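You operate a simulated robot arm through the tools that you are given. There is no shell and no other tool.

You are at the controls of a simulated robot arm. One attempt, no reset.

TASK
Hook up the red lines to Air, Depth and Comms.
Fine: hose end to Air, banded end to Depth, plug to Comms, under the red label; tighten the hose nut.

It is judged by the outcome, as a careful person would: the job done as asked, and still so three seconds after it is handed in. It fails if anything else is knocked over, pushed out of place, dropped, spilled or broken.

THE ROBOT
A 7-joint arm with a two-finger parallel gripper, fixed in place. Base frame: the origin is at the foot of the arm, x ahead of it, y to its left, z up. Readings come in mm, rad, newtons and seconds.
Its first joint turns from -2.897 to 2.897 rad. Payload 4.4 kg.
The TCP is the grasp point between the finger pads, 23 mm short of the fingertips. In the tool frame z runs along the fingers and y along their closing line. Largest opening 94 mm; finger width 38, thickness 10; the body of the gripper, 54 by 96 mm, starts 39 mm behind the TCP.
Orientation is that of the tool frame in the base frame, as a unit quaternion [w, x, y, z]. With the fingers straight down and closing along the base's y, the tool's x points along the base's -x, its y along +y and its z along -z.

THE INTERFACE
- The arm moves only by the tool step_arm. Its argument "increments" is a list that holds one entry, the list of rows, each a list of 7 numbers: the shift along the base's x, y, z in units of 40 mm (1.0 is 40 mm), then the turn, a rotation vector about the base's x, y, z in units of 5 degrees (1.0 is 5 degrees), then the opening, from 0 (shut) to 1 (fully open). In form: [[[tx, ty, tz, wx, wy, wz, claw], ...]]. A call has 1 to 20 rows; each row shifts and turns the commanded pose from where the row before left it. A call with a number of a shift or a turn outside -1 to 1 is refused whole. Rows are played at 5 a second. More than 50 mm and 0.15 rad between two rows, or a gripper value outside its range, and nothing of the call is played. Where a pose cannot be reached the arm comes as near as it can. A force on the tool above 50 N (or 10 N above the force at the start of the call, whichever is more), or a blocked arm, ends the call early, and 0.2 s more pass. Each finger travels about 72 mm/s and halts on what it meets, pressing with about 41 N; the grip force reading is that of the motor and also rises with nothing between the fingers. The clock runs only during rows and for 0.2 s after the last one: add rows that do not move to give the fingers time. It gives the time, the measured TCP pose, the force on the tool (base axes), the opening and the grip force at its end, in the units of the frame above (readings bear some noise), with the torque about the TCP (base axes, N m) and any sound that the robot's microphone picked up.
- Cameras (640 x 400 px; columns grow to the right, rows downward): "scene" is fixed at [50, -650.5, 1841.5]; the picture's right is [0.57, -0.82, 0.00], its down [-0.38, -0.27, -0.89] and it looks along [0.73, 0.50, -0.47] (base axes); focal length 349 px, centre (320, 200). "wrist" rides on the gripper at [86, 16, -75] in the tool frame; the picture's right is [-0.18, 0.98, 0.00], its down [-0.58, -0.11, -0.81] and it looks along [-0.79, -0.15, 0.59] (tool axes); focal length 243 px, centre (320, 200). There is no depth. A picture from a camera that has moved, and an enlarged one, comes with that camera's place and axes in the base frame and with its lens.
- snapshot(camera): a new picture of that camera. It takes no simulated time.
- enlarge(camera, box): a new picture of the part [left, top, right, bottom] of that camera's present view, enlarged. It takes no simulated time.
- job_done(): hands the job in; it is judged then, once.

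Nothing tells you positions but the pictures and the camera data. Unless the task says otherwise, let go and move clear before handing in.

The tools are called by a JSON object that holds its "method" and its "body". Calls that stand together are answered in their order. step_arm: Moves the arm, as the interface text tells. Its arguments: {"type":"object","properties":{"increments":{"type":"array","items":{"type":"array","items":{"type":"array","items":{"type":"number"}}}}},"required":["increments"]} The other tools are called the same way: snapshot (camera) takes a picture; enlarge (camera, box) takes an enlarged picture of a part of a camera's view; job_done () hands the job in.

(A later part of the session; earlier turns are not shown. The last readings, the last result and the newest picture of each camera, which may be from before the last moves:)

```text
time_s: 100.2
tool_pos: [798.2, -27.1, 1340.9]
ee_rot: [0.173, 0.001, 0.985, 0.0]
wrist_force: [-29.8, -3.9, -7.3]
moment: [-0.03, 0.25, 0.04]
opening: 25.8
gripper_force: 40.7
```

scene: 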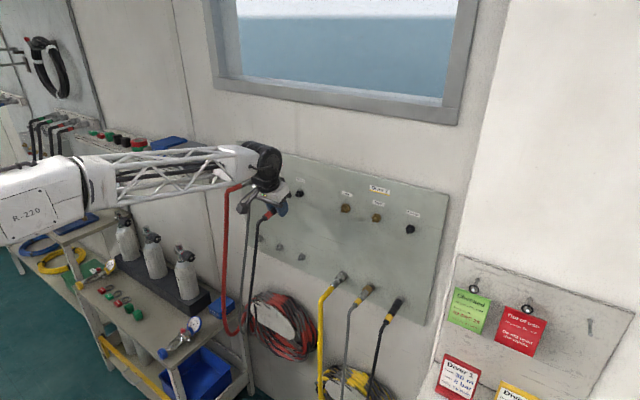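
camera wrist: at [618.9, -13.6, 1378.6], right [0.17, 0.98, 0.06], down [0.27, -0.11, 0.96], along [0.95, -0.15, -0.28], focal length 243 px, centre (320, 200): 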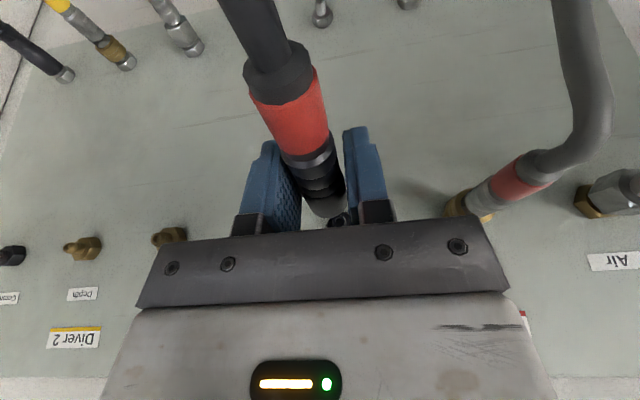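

{"method": "step_arm", "body": {"increments": [[[-0.05, 0, 0, 0, 0, 0, 0.0], [0, 0, 0, 0, 0, 0, 0.0]]]}}

{"method": "step_arm", "body": {"increments": [[[-0.025, 0, 0, 0, 0, 0, 0.0], [0, 0, 0, 0, 0, 0, 0.0]]]}}

{"method": "enlarge", "body": {"camera": "wrist", "box": [240, 100, 400, 240]}}

```text
time_s: 100.8
tool_pos: [794.9, -28.6, 1339.7]
ee_rot: [0.173, -0.002, 0.985, 0.001]
wrist_force: [0.6, 0.0, -1.2]
moment: [0.02, -0.03, 0.01]
opening: 25.6
gripper_force: 40.9
```

```text
time_s: 101.4
tool_pos: [794.3, -29.0, 1340.0]
ee_rot: [0.174, 0.0, 0.985, 0.001]
wrist_force: [-0.3, 0.1, -1.7]
moment: [0.01, 0.0, 0.0]
opening: 25.4
gripper_force: 40.2
```

```text
2.86 times, centred on (320, 170) of wrist
camera zoom: at [689.1, -12.9, 1379.7], right [0.17, 0.98, 0.06], down [0.27, -0.11, 0.96], along [0.95, -0.15, -0.28], focal length 693 px, centre (320, 286)
```

zoom: 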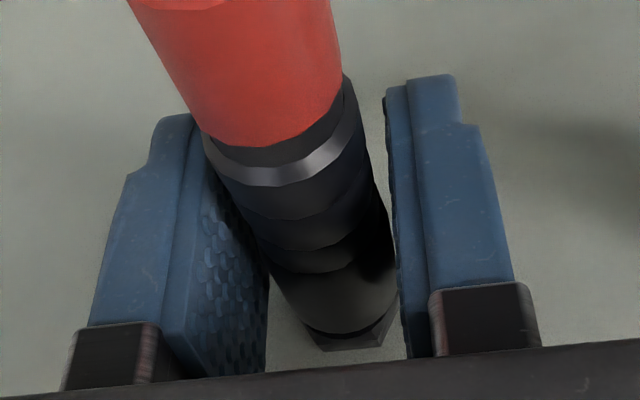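

The plug still isn't retained, and the last contact was off-centre low, which suggests my fingertips are meeting the outlet hex before the plug bottoms. I'll release it in place and regrip further back on the ribbed part.

{"method": "step_arm", "body": {"increments": [[[0.02, 0, 0, 0, 0, 0, 0.0], [0, 0, 0, 0, 0, 0, 0.3], [0, 0, 0, 0, 0, 0, 0.6], [0, 0, 0, 0, 0, 0, 0.6]]]}}

{"method": "enlarge", "body": {"camera": "wrist", "box": [240, 100, 400, 240]}}

{"method": "enlarge", "body": {"camera": "scene", "box": [260, 165, 324, 205]}}

```text
time_s: 102.4
tool_pos: [795.9, -28.9, 1340.7]
ee_rot: [0.173, 0.0, 0.985, 0.001]
wrist_force: [0.4, 0.1, -0.1]
moment: [0.05, 0.0, 0.0]
opening: 56.4
gripper_force: 0.1
```

```text
2.86 times, centred on (320, 170) of wrist
camera zoom: at [689.8, -12.6, 1379.6], right [0.17, 0.98, 0.06], down [0.27, -0.11, 0.96], along [0.95, -0.15, -0.28], focal length 693 px, centre (320, 286)
```

zoom: 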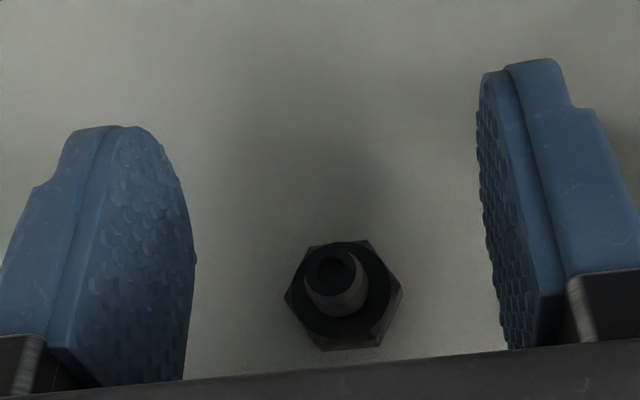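

```text
10.00 times, centred on (292, 185) of scene
camera zoom: at [50.0, -650.5, 1841.5], right [0.57, -0.82, 0.0], down [-0.38, -0.27, -0.89], along [0.73, 0.5, -0.47], focal length 3491 px, centre (600, 350)
```

zoom: 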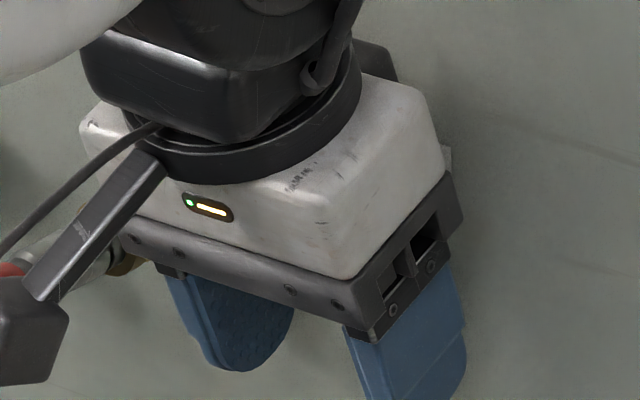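

The plug wasn't engaged and has slipped down off the outlet. I'll find where it's hanging.

{"method": "snapshot", "body": {"camera": "scene"}}

{"method": "snapshot", "body": {"camera": "wrist"}}

{"method": "enlarge", "body": {"camera": "scene", "box": [200, 170, 360, 270]}}

{"method": "enlarge", "body": {"camera": "scene", "box": [200, 260, 360, 360]}}

```text
taken
```

scene: 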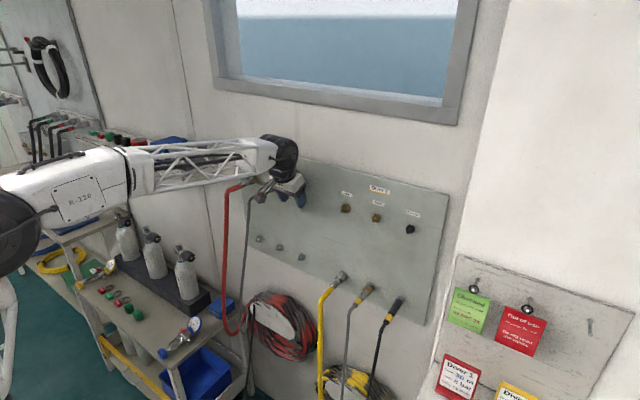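

```text
taken
camera wrist: at [689.8, -12.6, 1379.6], right [0.17, 0.98, 0.06], down [0.27, -0.11, 0.96], along [0.95, -0.15, -0.28], focal length 243 px, centre (320, 200)
```

wrist: 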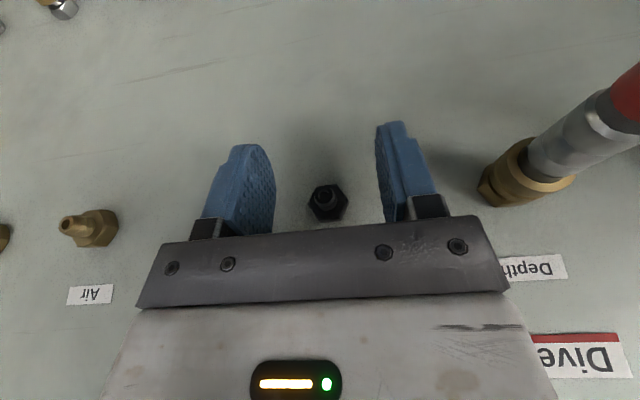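

```text
4.00 times, centred on (280, 220) of scene
camera zoom: at [50.0, -650.5, 1841.5], right [0.57, -0.82, 0.0], down [-0.38, -0.27, -0.89], along [0.73, 0.5, -0.47], focal length 1396 px, centre (480, 120)
```

zoom: 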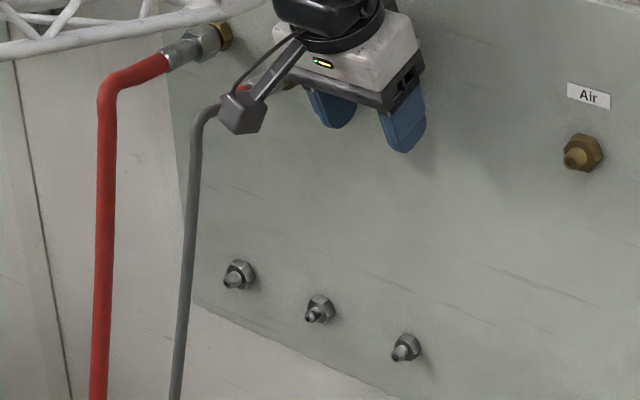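

```text
4.00 times, centred on (280, 310) of scene
camera zoom: at [50.0, -650.5, 1841.5], right [0.57, -0.82, 0.0], down [-0.38, -0.27, -0.89], along [0.73, 0.5, -0.47], focal length 1396 px, centre (480, -240)
```

zoom: 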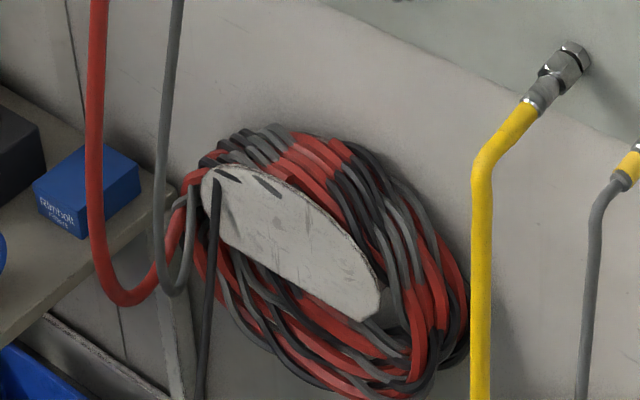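

{"method": "enlarge", "body": {"camera": "scene", "box": [190, 300, 350, 400]}}

{"method": "enlarge", "body": {"camera": "scene", "box": [220, 350, 300, 400]}}

```text
4.00 times, centred on (270, 350) of scene
camera zoom: at [50.0, -650.5, 1841.5], right [0.57, -0.82, 0.0], down [-0.38, -0.27, -0.89], along [0.73, 0.5, -0.47], focal length 1396 px, centre (520, -400)
```

zoom: 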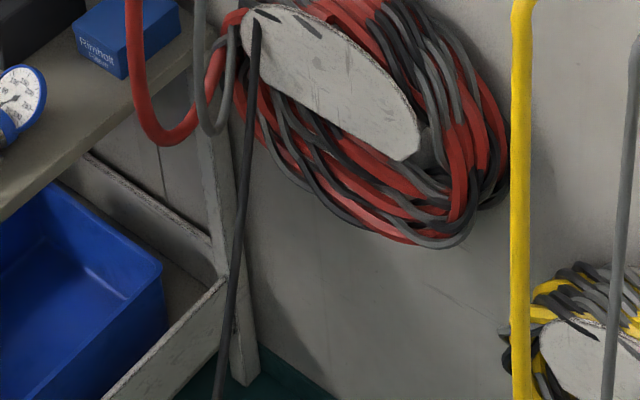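

```text
8.00 times, centred on (260, 375) of scene
camera zoom: at [50.0, -650.5, 1841.5], right [0.57, -0.82, 0.0], down [-0.38, -0.27, -0.89], along [0.73, 0.5, -0.47], focal length 2793 px, centre (800, -1200)
```

zoom: 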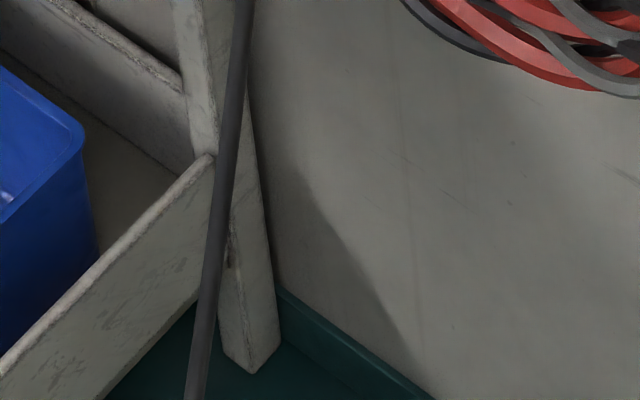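

The comms line has dropped and is hanging from the coil, out of the bottom of the scene view. I'll back the arm away from the panel and let it settle while I look for the plug.

{"method": "step_arm", "body": {"increments": [[[-0.15, 0, 0.4, 0, 0, 0, 0.6], [-0.3, 0, 0.8, 0, 0, 0, 0.6], [-0.5, 0, 0.6, 0, 0, 0, 0.6], [-1, 0, 0, 0, 0, 0, 0.6], [-1, 0, 0, 0, 0, 0, 0.6], [-1, 0, 0, 0, 0, 0, 0.6], [0, 0, 0, 0, 0, 0, 0.6], [0, 0, 0, 0, 0, 0, 0.6], [0, 0, 0, 0, 0, 0, 0.6], [0, 0, 0, 0, 0, 0, 0.6]]]}}

{"method": "snapshot", "body": {"camera": "scene"}}

{"method": "snapshot", "body": {"camera": "wrist"}}

{"method": "enlarge", "body": {"camera": "scene", "box": [190, 300, 350, 400]}}

```text
time_s: 104.6
tool_pos: [637.8, -28.4, 1414.2]
ee_rot: [0.174, 0.0, 0.985, 0.0]
wrist_force: [0.6, -0.1, -0.2]
moment: [-0.02, -0.04, 0.0]
opening: 56.4
gripper_force: 0.0
```

```text
taken
```

scene: 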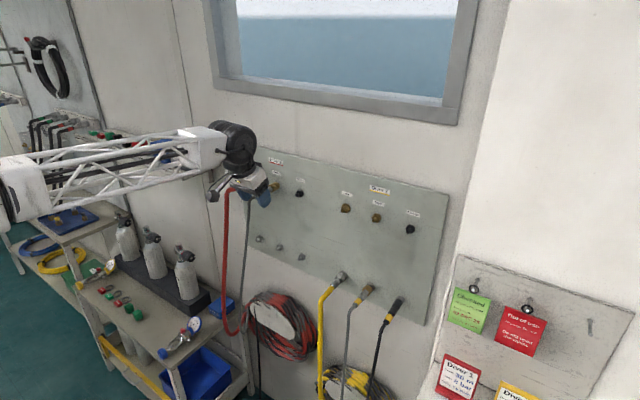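

```text
taken
camera wrist: at [531.9, -13.3, 1452.9], right [0.17, 0.98, 0.06], down [0.27, -0.11, 0.96], along [0.95, -0.15, -0.28], focal length 243 px, centre (320, 200)
```

wrist: 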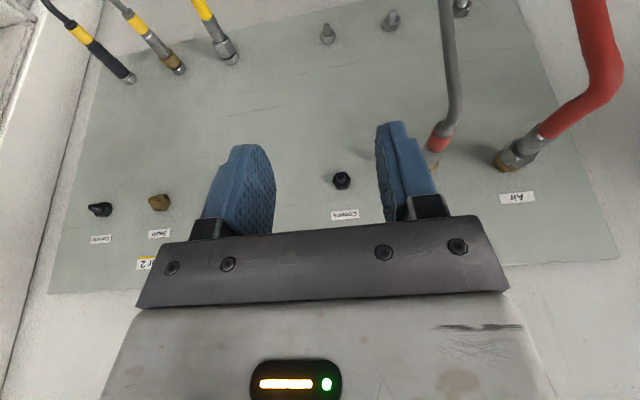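

```text
4.00 times, centred on (270, 350) of scene
camera zoom: at [50.0, -650.5, 1841.5], right [0.57, -0.82, 0.0], down [-0.38, -0.27, -0.89], along [0.73, 0.5, -0.47], focal length 1396 px, centre (520, -400)
```

zoom: 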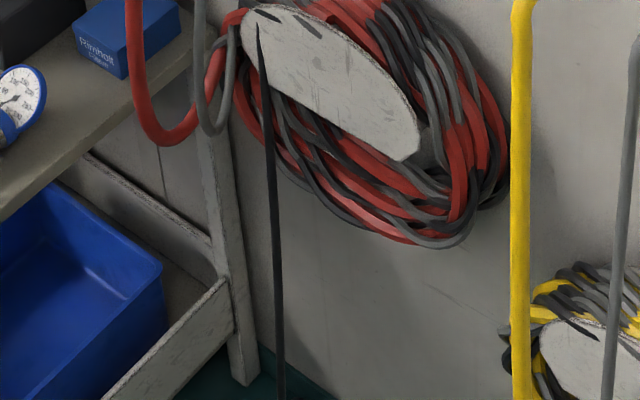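

The line is hanging from the coil below the panel. I'll lower the arm in open space in front of the panel and tip the wrist camera downward to find the plug.

{"method": "step_arm", "body": {"increments": [[[-1, 0, -0.6, 0, 1, 0, 0.6], [-1, 0, -0.6, 0, 1, 0, 0.6], [-0.6, 0, -0.9, 0, 1, 0, 0.6], [0, 0, -1, 0, 1, 0, 0.6], [0, 0, -1, 0, 1, 0, 0.6], [0, 0, -1, 0, 1, 0, 0.6], [0, 0, -1, 0, 1, 0, 0.6], [0, 0, -1, 0, 1, 0, 0.6], [0, 0, -1, 0, 0, 0, 0.6], [0, 0, -1, 0, 0, 0, 0.6], [0, 0, 0, 0, 0, 0, 0.6]]]}}

{"method": "snapshot", "body": {"camera": "wrist"}}

{"method": "snapshot", "body": {"camera": "scene"}}

```text
time_s: 107.0
tool_pos: [533.7, -29.7, 1047.6]
ee_rot: [-0.174, 0.0, 0.985, 0.0]
wrist_force: [-0.6, 0.4, 0.4]
moment: [0.0, 0.0, -0.03]
opening: 56.5
gripper_force: 0.0
```

```text
taken
camera wrist: at [479.3, -13.2, 1146.9], right [0.17, 0.98, -0.06], down [0.82, -0.11, 0.56], along [0.54, -0.15, -0.83], focal length 243 px, centre (320, 200)
```

wrist: 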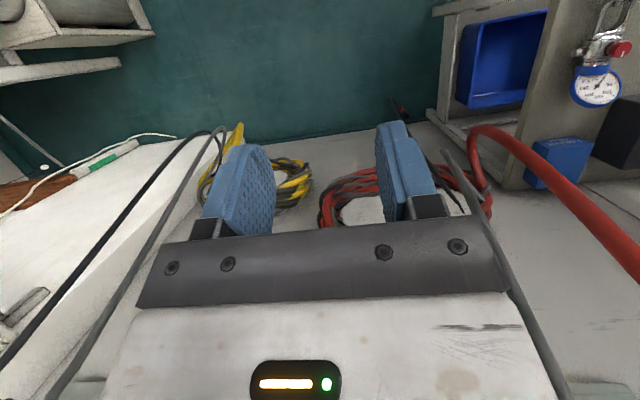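

```text
taken
```

scene: 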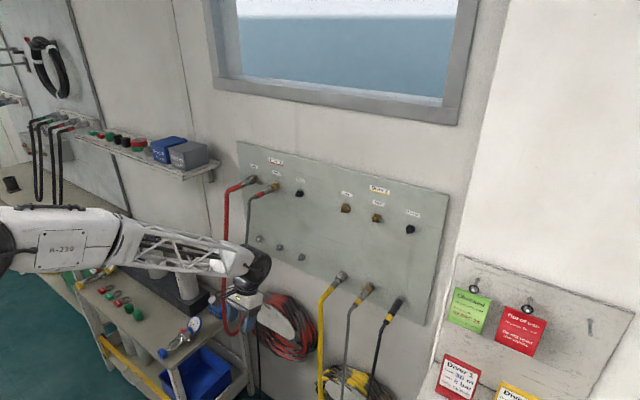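

{"method": "enlarge", "body": {"camera": "wrist", "box": [360, 70, 488, 150]}}

{"method": "enlarge", "body": {"camera": "wrist", "box": [340, 60, 560, 240]}}

```text
5.00 times, centred on (424, 110) of wrist
camera zoom: at [479.3, -13.2, 1146.9], right [0.17, 0.98, -0.06], down [0.82, -0.11, 0.56], along [0.54, -0.15, -0.83], focal length 1213 px, centre (-200, 650)
```

zoom: 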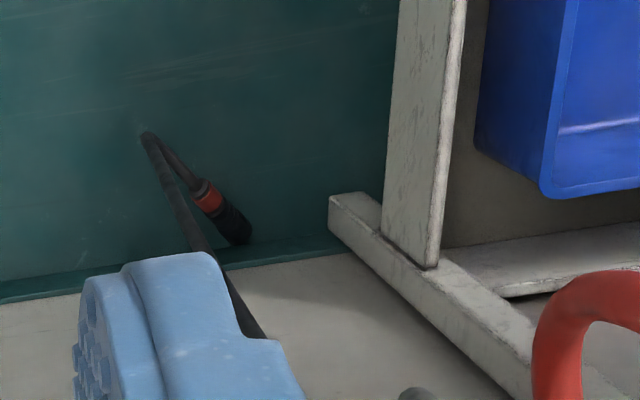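

```text
2.22 times, centred on (450, 150) of wrist
camera zoom: at [479.3, -13.2, 1146.9], right [0.17, 0.98, -0.06], down [0.82, -0.11, 0.56], along [0.54, -0.15, -0.83], focal length 539 px, centre (31, 311)
```

zoom: 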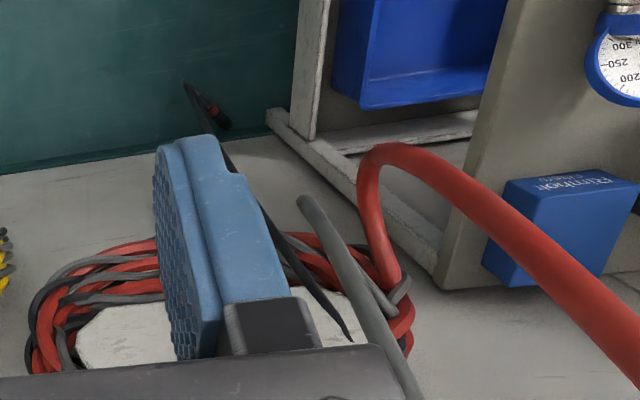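

I can see the plug near the floor by the wall, roughly at x 790, y 225, with its cable hanging behind. I'll descend in the open space in front (x≈480) in stages and keep looking.

{"method": "step_arm", "body": {"increments": [[[-0.3, 0.5, -1, 0, 0, 0, 0.6], [-0.3, 0.5, -1, 0, 0, 0, 0.6], [-0.3, 0.5, -1, 0, 0, 0, 0.6], [-0.3, 0.5, -1, 0, 0, 0, 0.6], [0, 0, -1, 0, 0, 0, 0.6], [0, 0, -1, 0, 0, 0, 0.6], [0, 0, 0, 0, 0, 0, 0.6]]]}}

{"method": "snapshot", "body": {"camera": "wrist"}}

{"method": "snapshot", "body": {"camera": "scene"}}

```text
time_s: 108.6
tool_pos: [484.3, 47.9, 808.8]
ee_rot: [-0.174, 0.0, 0.985, 0.001]
wrist_force: [0.0, 0.3, 0.3]
moment: [-0.06, -0.01, 0.02]
opening: 56.5
gripper_force: 0.1
```

```text
taken
camera wrist: at [429.0, 65.2, 907.7], right [0.17, 0.98, -0.06], down [0.82, -0.11, 0.56], along [0.54, -0.15, -0.83], focal length 243 px, centre (320, 200)
```

wrist: 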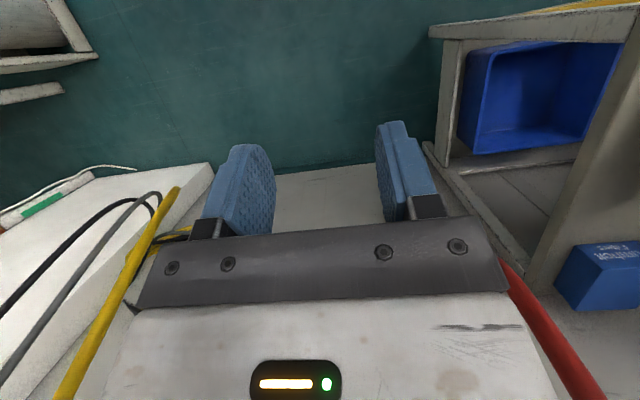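

```text
taken
```

scene: 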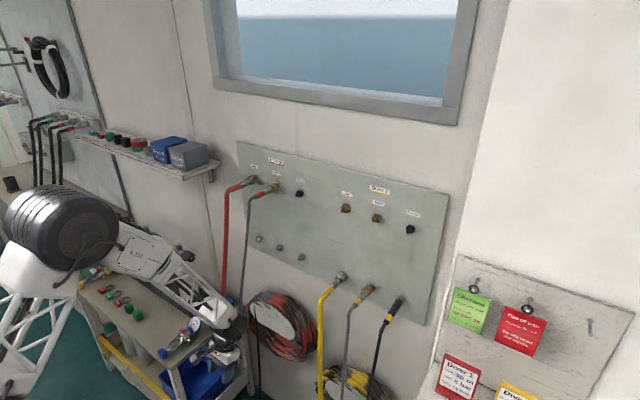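

The plug is hidden behind a finger. I'll go lower and a bit to the left to get a clear view.

{"method": "step_arm", "body": {"increments": [[[0, 0.6, -0.9, 0, 0, 0, 0.6], [0, 0.6, -0.9, 0, 0, 0, 0.6], [0, 0.6, -0.9, 0, 0, 0, 0.6], [0, 0.6, -0.9, 0, 0, 0, 0.6], [0, 0.6, -0.9, 0, 0, 0, 0.6], [0, 0, 0, 0, 0, 0, 0.6]]]}}

{"method": "snapshot", "body": {"camera": "wrist"}}

{"method": "enlarge", "body": {"camera": "wrist", "box": [260, 60, 420, 200]}}

{"method": "snapshot", "body": {"camera": "scene"}}

```text
time_s: 110.0
tool_pos: [485.8, 171.0, 626.5]
ee_rot: [-0.174, 0.0, 0.985, 0.0]
wrist_force: [-0.3, 0.9, 0.0]
moment: [-0.01, 0.01, 0.01]
opening: 56.6
gripper_force: 0.1
```

```text
taken
camera wrist: at [430.9, 187.5, 726.6], right [0.17, 0.98, -0.06], down [0.82, -0.11, 0.56], along [0.54, -0.15, -0.83], focal length 243 px, centre (320, 200)
```

wrist: 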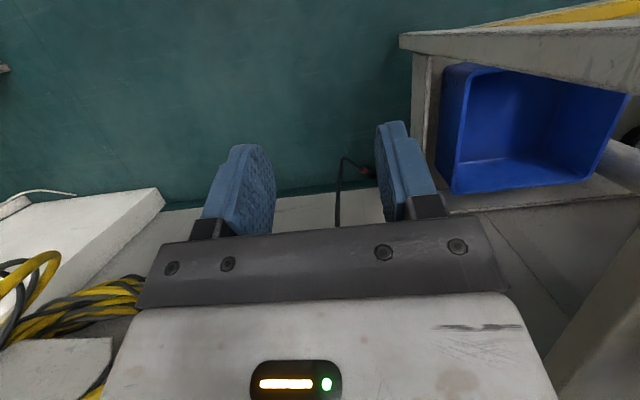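

```text
2.86 times, centred on (340, 130) of wrist
camera zoom: at [430.9, 187.5, 726.6], right [0.17, 0.98, -0.06], down [0.82, -0.11, 0.56], along [0.54, -0.15, -0.83], focal length 693 px, centre (263, 400)
```

zoom: 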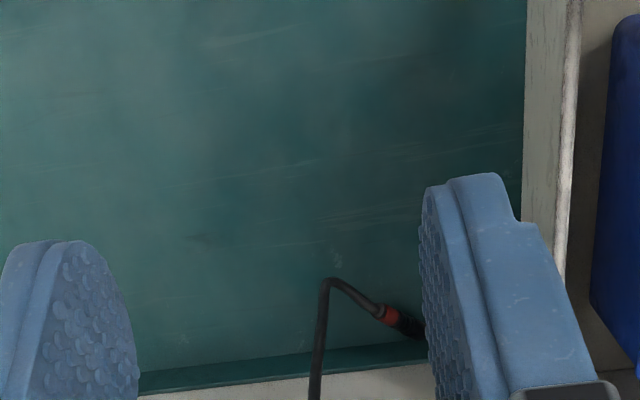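

```text
taken
```

scene: 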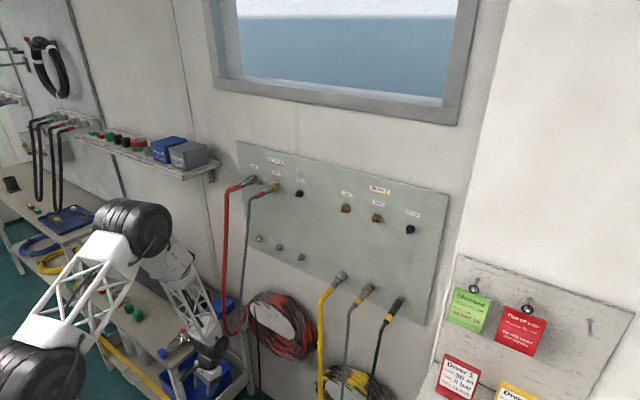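

The plug is lying on the floor by the wall at roughly (805, 235), pointing at 45° toward the wall, with the cable running back. I'll keep descending in the clear area to see whether the arm can reach down there.

{"method": "step_arm", "body": {"increments": [[[0, 0, -0.9, 0, 0, 0, 0.6], [0, 0, -0.9, 0, 0, 0, 0.6], [0, 0, -0.9, 0, 0, 0, 0.6], [0, -0.3, -0.9, 0, 0, 0, 0.6], [0, -0.3, -0.9, 0, 0, 0, 0.6], [0, 0, -0.9, 0, 0, 0, 0.6], [0, 0, 0, 0, 0, 0, 0.6]]]}}

{"method": "snapshot", "body": {"camera": "wrist"}}

{"method": "snapshot", "body": {"camera": "scene"}}

```text
time_s: 111.6
tool_pos: [483.7, 146.3, 413.4]
ee_rot: [-0.174, 0.0, 0.985, 0.0]
wrist_force: [1.3, 0.9, 0.3]
moment: [0.01, 0.01, 0.02]
opening: 56.7
gripper_force: 0.1
```

```text
taken
camera wrist: at [430.4, 163.0, 512.1], right [0.17, 0.98, -0.06], down [0.82, -0.11, 0.56], along [0.54, -0.15, -0.83], focal length 243 px, centre (320, 200)
```

wrist: 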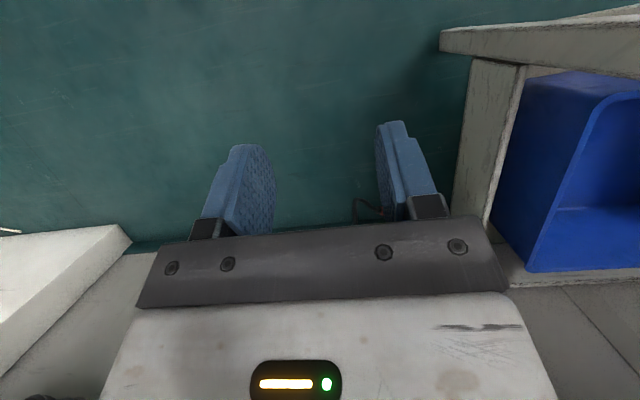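

```text
taken
```

scene: 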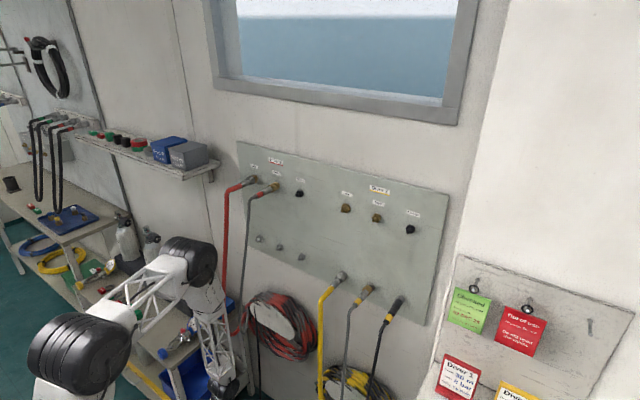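

The arm's shoulder is high, so the floor by the wall is out of reach; I'll need to catch the hanging cable instead. I'll level the wrist camera at this height to see exactly where the cable, coil and hose loops are.

{"method": "step_arm", "body": {"increments": [[[0, 0, 0, 0, -1, 0, 0.6], [0, 0, 0, 0, -1, 0, 0.6], [0, 0, 0, 0, -1, 0, 0.6], [0, 0, 0, 0, -1, 0, 0.6], [0, 0, 0, 0, -1, 0, 0.6], [0, 0, 0, 0, -1, 0, 0.6], [0, 0, 0, 0, -1, 0, 0.6], [0, 0, 0, 0, -1, 0, 0.6], [0, 0, 0, 0, -1, 0, 0.6], [0, 0, 0, 0, -1, 0, 0.6], [0, 0, 0, 0, 0, 0, 0.6]]]}}

{"method": "snapshot", "body": {"camera": "wrist"}}

{"method": "snapshot", "body": {"camera": "scene"}}

```text
time_s: 114.0
tool_pos: [485.9, 146.2, 411.8]
ee_rot: [0.26, -0.001, 0.966, 0.0]
wrist_force: [-0.3, 0.6, -0.1]
moment: [0.01, 0.01, 0.02]
opening: 56.4
gripper_force: 0.0
```

```text
taken
camera wrist: at [374.5, 162.8, 432.3], right [0.16, 0.98, 0.09], down [0.1, -0.11, 0.99], along [0.98, -0.15, -0.12], focal length 243 px, centre (320, 200)
```

wrist: 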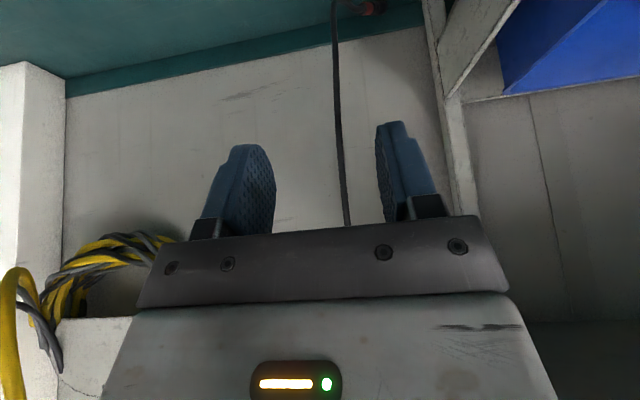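

```text
taken
```

scene: 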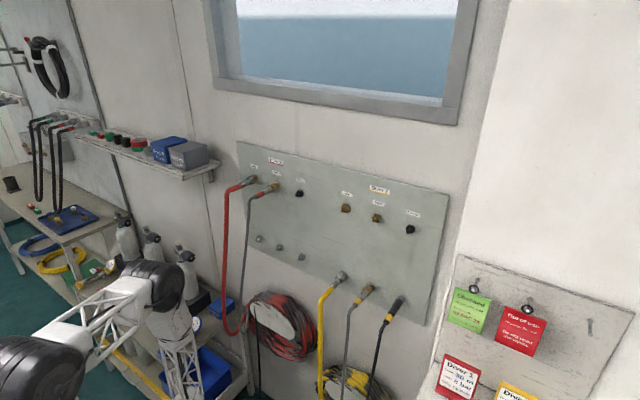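

The cable hangs nearly vertical in front of the wall around (735, 150), clear of the coil below z≈550. My plan is to approach with the fingers pointing sideways (+y) as a fork around the cable, so it can run over a finger as I raise it and bring the plug up. First I'll re-orient here in open space.

{"method": "step_arm", "body": {"increments": [[[0, 0, 0.05, 0.9075, 0.9075, -0.524, 0.6], [0, 0, 0.05, 0.9075, 0.9075, -0.524, 0.6], [0, 0, 0.05, 0.9075, 0.9075, -0.524, 0.6], [0, 0, 0.05, 0.9075, 0.9075, -0.524, 0.6], [0, 0, 0.05, 0.9075, 0.9075, -0.524, 0.6], [0, 0, 0.05, 0.9075, 0.9075, -0.524, 0.6], [0, 0, 0.05, 0.9075, 0.9075, -0.524, 0.6], [0, 0, 0.05, 0.9075, 0.9075, -0.524, 0.6], [0, 0, 0.05, 0.9075, 0.9075, -0.524, 0.6], [0, 0, 0.05, 0.9075, 0.9075, -0.524, 0.6], [0, 0, 0, 0, 0, 0, 0.6]]]}}

{"method": "snapshot", "body": {"camera": "wrist"}}

{"method": "snapshot", "body": {"camera": "scene"}}

```text
time_s: 116.4
tool_pos: [486.2, 146.1, 432.2]
ee_rot: [-0.147, 0.305, 0.89, 0.305]
wrist_force: [-0.8, 0.3, 0.9]
moment: [0.01, 0.03, 0.0]
opening: 56.3
gripper_force: 0.0
```

```text
taken
camera wrist: at [436.2, 148.9, 535.6], right [0.76, 0.54, 0.36], down [0.44, -0.84, 0.31], along [0.47, -0.08, -0.88], focal length 243 px, centre (320, 200)
```

wrist: 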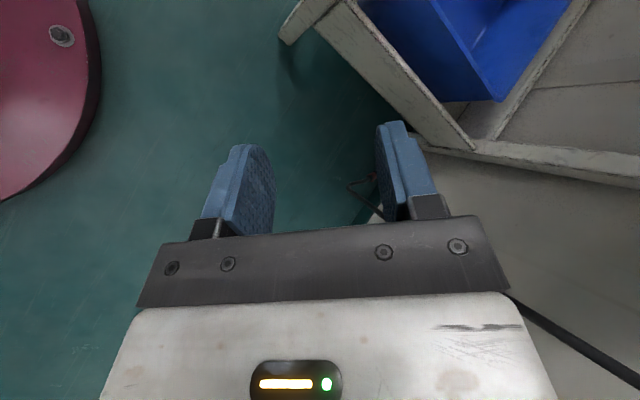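

```text
taken
```

scene: 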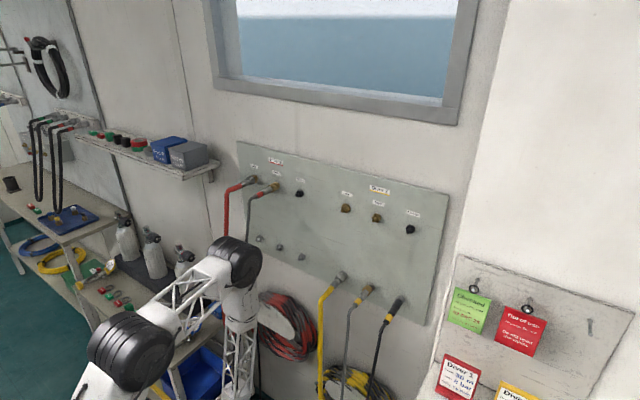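

{"method": "step_arm", "body": {"increments": [[[-0.1, 0, 0, 0.9075, 0.9075, -0.524, 0.6], [-0.1, 0, 0, 0.9075, 0.9075, -0.524, 0.6], [-0.1, 0, 0, 0.9075, 0.9075, -0.524, 0.6], [-0.1, 0, 0, 0.9075, 0.9075, -0.524, 0.6], [-0.1, 0, 0, 0.9075, 0.9075, -0.524, 0.6], [0, 0, 0, 0.9075, 0.9075, -0.524, 0.6], [0, 0, 0, 0.9075, 0.9075, -0.524, 0.6], [0, 0, 0, 0.9075, 0.9075, -0.524, 0.6], [0, 0, 0, 0.9075, 0.9075, -0.524, 0.6], [0, 0, 0, 0.9075, 0.9075, -0.524, 0.6], [0, 0, 0, 0, 0, 0, 0.6]]]}}

{"method": "snapshot", "body": {"camera": "wrist"}}

{"method": "snapshot", "body": {"camera": "scene"}}

```text
time_s: 118.8
tool_pos: [466.6, 145.3, 432.4]
ee_rot: [-0.5, 0.5, 0.499, 0.501]
wrist_force: [0.6, -0.7, -0.3]
moment: [0.01, -0.02, 0.03]
opening: 56.3
gripper_force: 0.1
```

```text
taken
camera wrist: at [483.4, 71.4, 517.8], right [0.98, 0.0, -0.19], down [-0.11, -0.8, -0.58], along [-0.15, 0.59, -0.79], focal length 243 px, centre (320, 200)
```

wrist: 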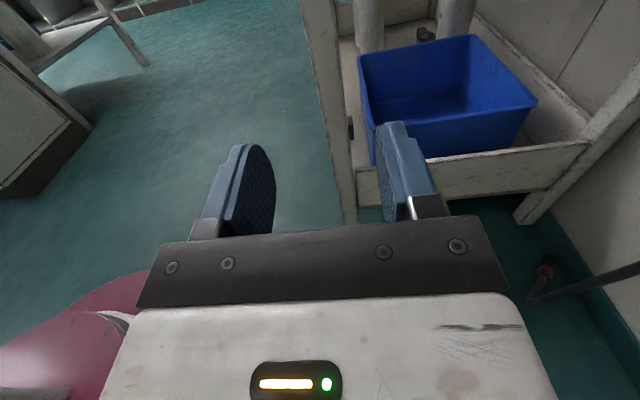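

```text
taken
```

scene: 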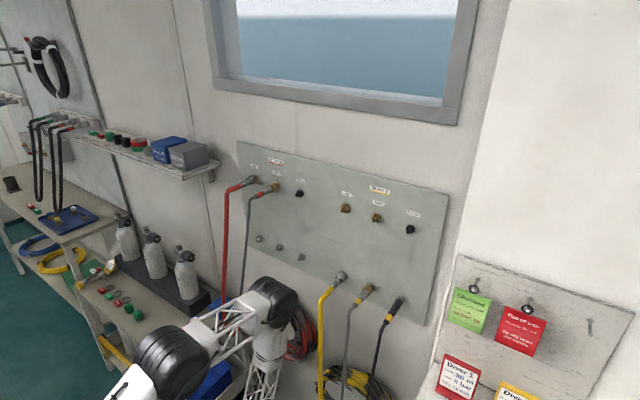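

The tool now points sideways with the camera above, and I can see the plug on the floor (808, 230) and the cable rising near (725, 150). I'll move out toward the cable, staying on its -y side.

{"method": "step_arm", "body": {"increments": [[[0, -0.9, 0.2, 0, 0, 0, 0.9], [0.5, -0.9, 0.2, 0, 0, 0, 0.9], [0.8, 0, 0, 0, 0, 0, 0.9], [0.8, 0, 0, 0, 0, 0, 0.9], [0.8, 0, 0, 0, 0, 0, 0.9], [0, 0, 0, 0, 0, 0, 0.9]]]}}

{"method": "snapshot", "body": {"camera": "wrist"}}

{"method": "snapshot", "body": {"camera": "scene"}}

```text
time_s: 120.2
tool_pos: [582.7, 74.1, 448.1]
ee_rot: [-0.5, 0.501, 0.499, 0.501]
wrist_force: [0.2, 0.6, 0.1]
moment: [0.03, -0.01, 0.01]
opening: 84.6
gripper_force: 0.0
```

```text
taken
camera wrist: at [599.5, -0.5, 533.3], right [0.98, 0.0, -0.19], down [-0.11, -0.81, -0.58], along [-0.15, 0.59, -0.79], focal length 243 px, centre (320, 200)
```

wrist: 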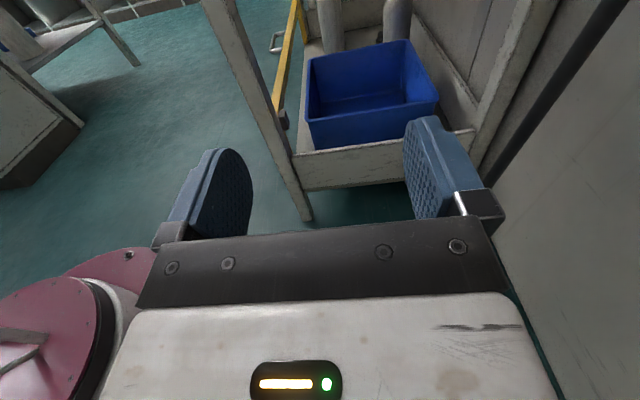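

```text
taken
```

scene: 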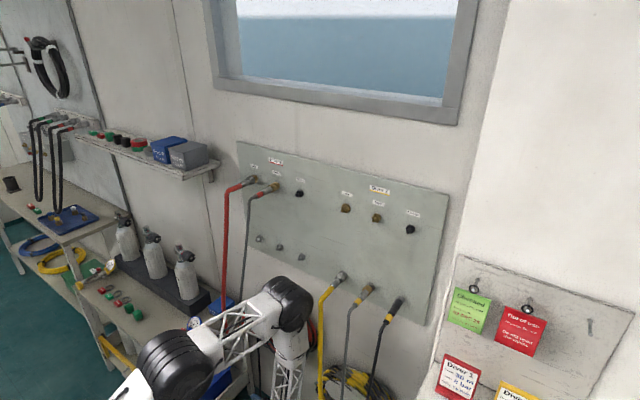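

Going in from the -y side would bring the forearm close to the yellow hose, so I'll switch to approaching straight from the front (tool pointing at the wall), with the camera still on top. Backing off a little and yawing.

{"method": "step_arm", "body": {"increments": [[[-0.5, 0.3, 0, 0, 0, -1, 0.9], [0, 0.3, 0, 0, 0, -1, 0.9], [0, 0, 0, 0, 0, -1, 0.9], [0, 0, 0, 0, 0, -1, 0.9], [0, 0, 0, 0, 0, -1, 0.9], [0, 0, 0, 0, 0, -1, 0.9], [0, 0, 0, 0, 0, -1, 0.9], [0, 0, 0, 0, 0, -1, 0.9], [0, 0, 0, 0, 0, -1, 0.9], [0, 0, 0, 0, 0, 0, 0.9]]]}}

{"method": "snapshot", "body": {"camera": "scene"}}

{"method": "snapshot", "body": {"camera": "wrist"}}

```text
time_s: 122.4
tool_pos: [562.9, 98.7, 447.4]
ee_rot: [-0.271, 0.653, 0.27, 0.654]
wrist_force: [-0.8, -0.3, 0.3]
moment: [-0.02, -0.03, 0.01]
opening: 84.7
gripper_force: 0.1
```

```text
taken
```

scene: 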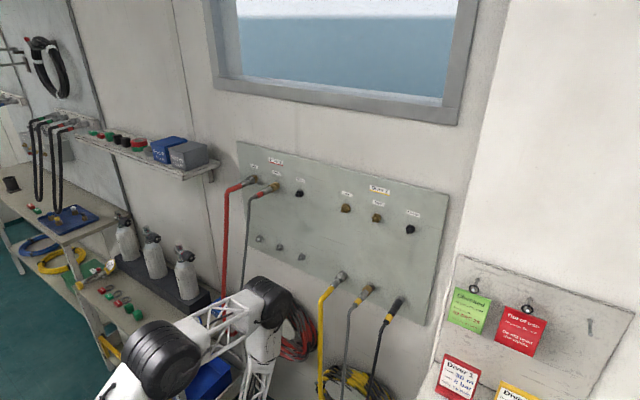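

```text
taken
camera wrist: at [521.4, 34.8, 533.7], right [0.69, -0.7, -0.18], down [-0.65, -0.49, -0.58], along [0.31, 0.52, -0.79], focal length 243 px, centre (320, 200)
```

wrist: 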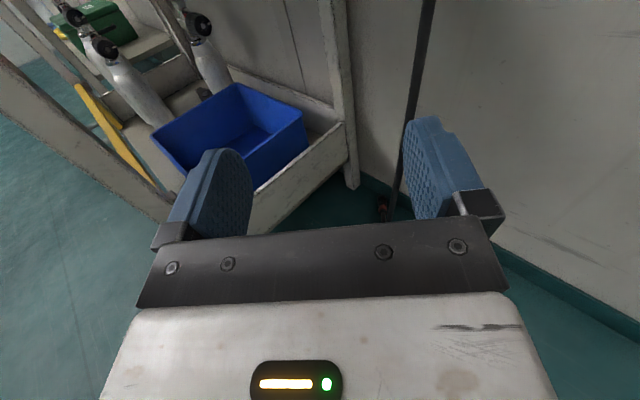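

{"method": "step_arm", "body": {"increments": [[[0, 0.1, 0, 0, 0, -1, 0.9], [0, 0.1, 0, 0, 0, -1, 0.9], [0, 0.1, 0, 0, 0, -1, 0.9], [0, 0.1, 0, 0, 0, -1, 0.9], [0, 0.1, 0, 0, 0, -1, 0.9], [0, 0.1, 0, 0, 0, -1, 0.9], [0, 0.1, 0, 0, 0, -1, 0.9], [0, 0.1, 0, 0, 0, -1, 0.9], [0, 0.1, 0, 0, 0, -1, 0.9], [0, 0.1, -0.3, 0, 1, 0, 0.9], [0, 0.1, -0.3, 0, 1, 0, 0.9], [0, 0.1, -0.3, 0, 1, 0, 0.9], [0, 0, -0.3, 0, 1, 0, 0.9], [0, 0, -0.3, 0, 1, 0, 0.9], [0, 0, 0, 0, 0, 0, 0.9]]]}}

{"method": "snapshot", "body": {"camera": "scene"}}

{"method": "snapshot", "body": {"camera": "wrist"}}

```text
time_s: 125.6
tool_pos: [510.8, 49.9, 389.9]
ee_rot: [-0.07, 0.801, 0.093, 0.587]
wrist_force: [-0.3, 0.2, -0.6]
moment: [0.02, 0.02, -0.02]
opening: 84.8
gripper_force: 0.1
out of reach, approached as far as the arm can: row 5, 6, 7, 8, 9, 11, 12, 13, 14
```

```text
taken
```

scene: 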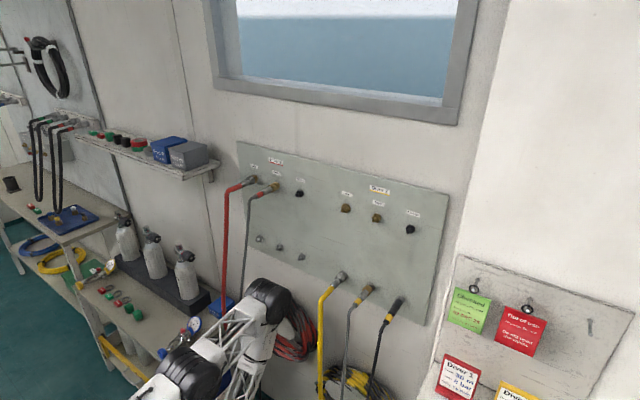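

```text
taken
camera wrist: at [471.9, 23.1, 494.5], right [0.17, -0.97, -0.18], down [-0.94, -0.11, -0.31], along [0.28, 0.22, -0.93], focal length 243 px, centre (320, 200)
```

wrist: 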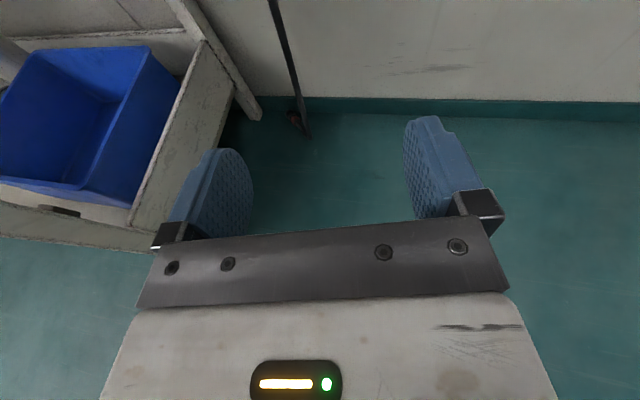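

The arm reached its limit partway but the tool now points at the wall, slightly downward, which is usable. I'll move forward toward the cable in steps.

{"method": "step_arm", "body": {"increments": [[[0.6, 0, 0, 0, 0, 0, 0.9], [0.6, 0, 0, 0, 0, 0, 0.9], [0, 0, 0, 0, 0, 0, 0.9]]]}}

{"method": "snapshot", "body": {"camera": "wrist"}}

{"method": "snapshot", "body": {"camera": "scene"}}

```text
time_s: 126.4
tool_pos: [540.1, 46.1, 390.3]
ee_rot: [-0.069, 0.802, 0.095, 0.586]
wrist_force: [0.1, 0.2, -0.5]
moment: [0.02, 0.01, -0.06]
opening: 84.6
gripper_force: 0.1
out of reach, approached as far as the arm can: row 2
```

```text
taken
camera wrist: at [500.6, 20.0, 493.5], right [0.18, -0.97, -0.18], down [-0.94, -0.12, -0.31], along [0.28, 0.22, -0.93], focal length 243 px, centre (320, 200)
```

wrist: 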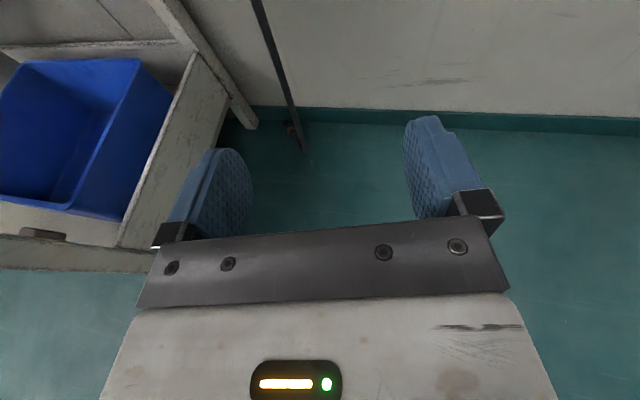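

```text
taken
```

scene: 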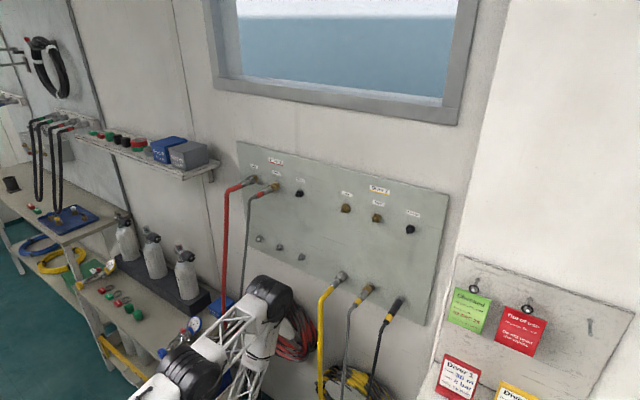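

Fully frontal with the camera on top isn't reachable down here, but the 45° diagonal approach was. I'll return to that orientation and move toward the cable from there.

{"method": "step_arm", "body": {"increments": [[[0.1, 0.1, 0.15, 0.2123, -0.389, 0.784, 0.9], [0.1, 0.1, 0.15, 0.2123, -0.389, 0.784, 0.9], [0.1, 0.1, 0.15, 0.2123, -0.389, 0.784, 0.9], [0.1, 0.1, 0.15, 0.2123, -0.389, 0.784, 0.9], [0.1, 0.1, 0.15, 0.2123, -0.389, 0.784, 0.9], [0.1, 0.1, 0.1, 0.2123, -0.389, 0.784, 0.9], [0.1, 0.1, 0.1, 0.2123, -0.389, 0.784, 0.9], [0.1, 0.1, 0.0, 0.2123, -0.389, 0.784, 0.9], [0, 0, 0, 0, 0, 0, 0.9]]]}}

{"method": "snapshot", "body": {"camera": "wrist"}}

{"method": "snapshot", "body": {"camera": "scene"}}

```text
time_s: 128.4
tool_pos: [572.2, 78.4, 426.6]
ee_rot: [-0.271, 0.653, 0.271, 0.653]
wrist_force: [-0.6, 0.0, 0.0]
moment: [-0.01, -0.02, 0.02]
opening: 84.7
gripper_force: 0.1
```

```text
taken
camera wrist: at [531.9, 13.5, 512.6], right [0.7, -0.69, -0.18], down [-0.65, -0.49, -0.58], along [0.31, 0.52, -0.79], focal length 243 px, centre (320, 200)
```

wrist: 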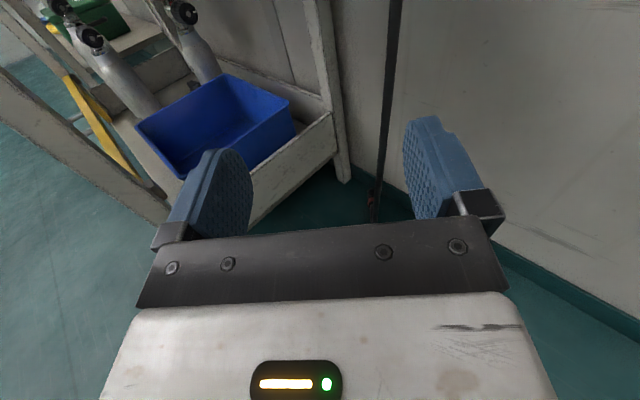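

```text
taken
```

scene: 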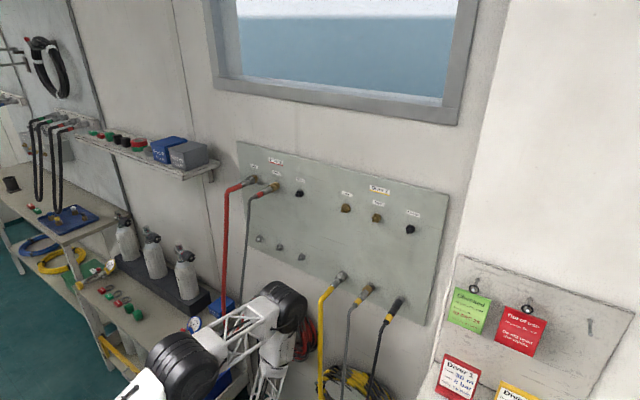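

{"method": "step_arm", "body": {"increments": [[[0.55, -0.55, -0.2, 0, 0, 0, 0.9], [0.53, -0.53, -0.2, 0, 0, 0, 0.9], [0.5, 0.5, 0, 0, 0, 0, 0.9], [0.5, 0.5, 0, 0, 0, 0, 0.9], [0.5, 0.5, 0, 0, 0, 0, 0.9], [0, 0, 0, 0, 0, 0, 0.9]]]}}

{"method": "snapshot", "body": {"camera": "wrist"}}

{"method": "snapshot", "body": {"camera": "scene"}}

```text
time_s: 129.8
tool_pos: [675.0, 94.7, 412.1]
ee_rot: [-0.27, 0.654, 0.272, 0.653]
wrist_force: [0.3, -0.4, -0.3]
moment: [-0.02, 0.02, 0.01]
opening: 84.7
gripper_force: 0.0
```

```text
taken
camera wrist: at [635.3, 31.2, 497.3], right [0.7, -0.7, -0.18], down [-0.65, -0.49, -0.58], along [0.31, 0.52, -0.79], focal length 243 px, centre (320, 200)
```

wrist: 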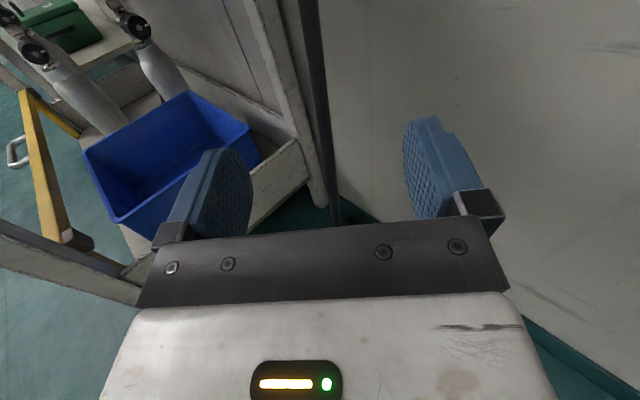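

```text
taken
```

scene: 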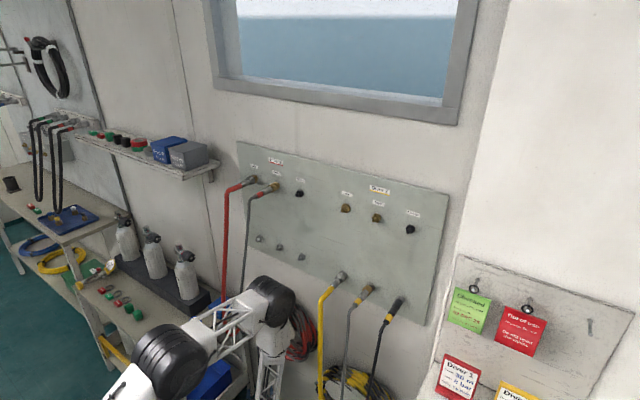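

The cable is centred between the fingers, about 85 mm ahead. Advancing until it lies between the pads.

{"method": "step_arm", "body": {"increments": [[[0.38, 0.38, 0, 0, 0, 0, 0.9], [0.38, 0.38, 0, 0, 0, 0, 0.9], [0.38, 0.38, 0, 0, 0, 0, 0.9], [0.36, 0.36, 0, 0, 0, 0, 0.9], [0, 0, 0, 0, 0, 0, 0.9]]]}}

{"method": "snapshot", "body": {"camera": "wrist"}}

{"method": "snapshot", "body": {"camera": "scene"}}

```text
time_s: 131.0
tool_pos: [735.9, 154.5, 410.3]
ee_rot: [-0.27, 0.653, 0.272, 0.653]
wrist_force: [0.2, -0.1, -0.8]
moment: [-0.01, 0.01, 0.02]
opening: 84.6
gripper_force: 0.0
```

```text
taken
camera wrist: at [695.6, 90.8, 496.4], right [0.69, -0.7, -0.18], down [-0.65, -0.49, -0.58], along [0.31, 0.52, -0.79], focal length 243 px, centre (320, 200)
```

wrist: 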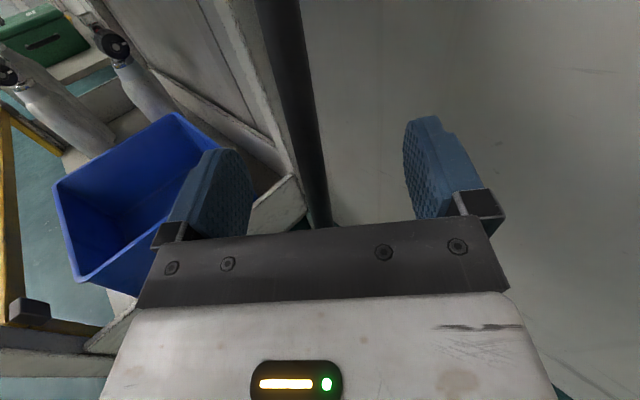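

```text
taken
```

scene: 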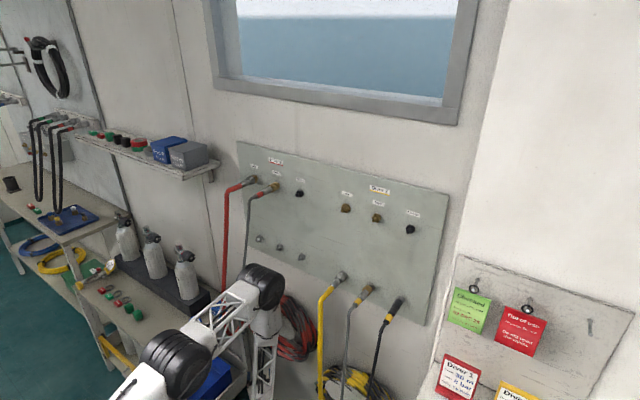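

{"method": "step_arm", "body": {"increments": [[[0.3, 0.3, 0, 0, 0, 0, 0.9], [0.15, 0.15, 0, 0, 0, 0, 0.7], [0, 0, 0, 0, 0, 0, 0.4], [0, 0, 0, 0, 0, 0, 0.2], [0, 0, 0, 0, 0, 0, 0.0], [0, 0, 0, 0, 0, 0, 0.0], [0, 0, 0, 0, 0, 0, 0.0]]]}}

{"method": "snapshot", "body": {"camera": "wrist"}}

```text
time_s: 132.6
tool_pos: [739.8, 170.4, 409.2]
ee_rot: [-0.27, 0.653, 0.271, 0.653]
wrist_force: [1.3, 0.4, 0.5]
moment: [0.0, -0.01, 0.01]
opening: 0.3
gripper_force: 41.3
out of reach, approached as far as the arm can: row 1, 2
```

```text
taken
camera wrist: at [698.9, 107.0, 494.5], right [0.7, -0.7, -0.18], down [-0.65, -0.49, -0.58], along [0.31, 0.52, -0.79], focal length 243 px, centre (320, 200)
```

wrist: 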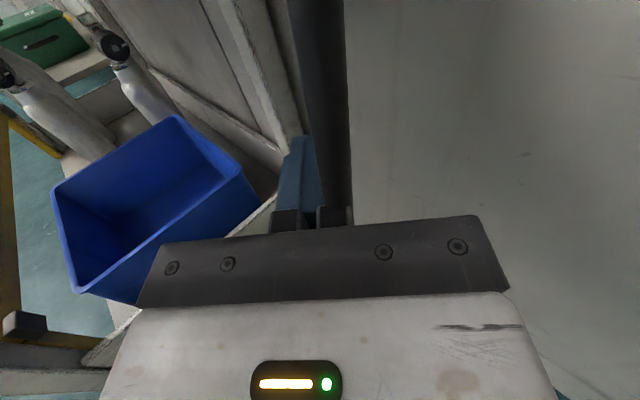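

The fingers closed beside the cable rather than on it, and I'm near the reach limit here. I'll back out, reopen and come in again slightly higher.

{"method": "step_arm", "body": {"increments": [[[-0.5, -0.5, 0, 0, 0, 0, 0.0], [-0.5, -0.5, 0.3, 0, 0, 0, 0.0], [-0.5, -0.5, 0.4, 0, 0, 0, 0.0], [0, 0, 0, 0, 0, 0, 0.5], [0, 0, 0, 0, 0, 0, 0.9], [0, 0, 0, 0, 0, 0, 0.9]]]}}

{"method": "snapshot", "body": {"camera": "wrist"}}

```text
time_s: 134.0
tool_pos: [679.3, 109.9, 435.7]
ee_rot: [-0.27, 0.653, 0.272, 0.653]
wrist_force: [-0.8, -0.9, -1.0]
moment: [-0.01, -0.03, 0.03]
opening: 84.4
gripper_force: 0.1
```

```text
taken
camera wrist: at [637.9, 47.2, 521.9], right [0.69, -0.7, -0.18], down [-0.65, -0.49, -0.58], along [0.31, 0.52, -0.79], focal length 243 px, centre (320, 200)
```

wrist: 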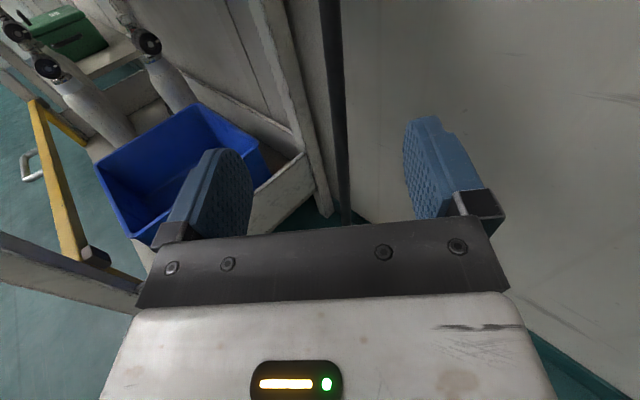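

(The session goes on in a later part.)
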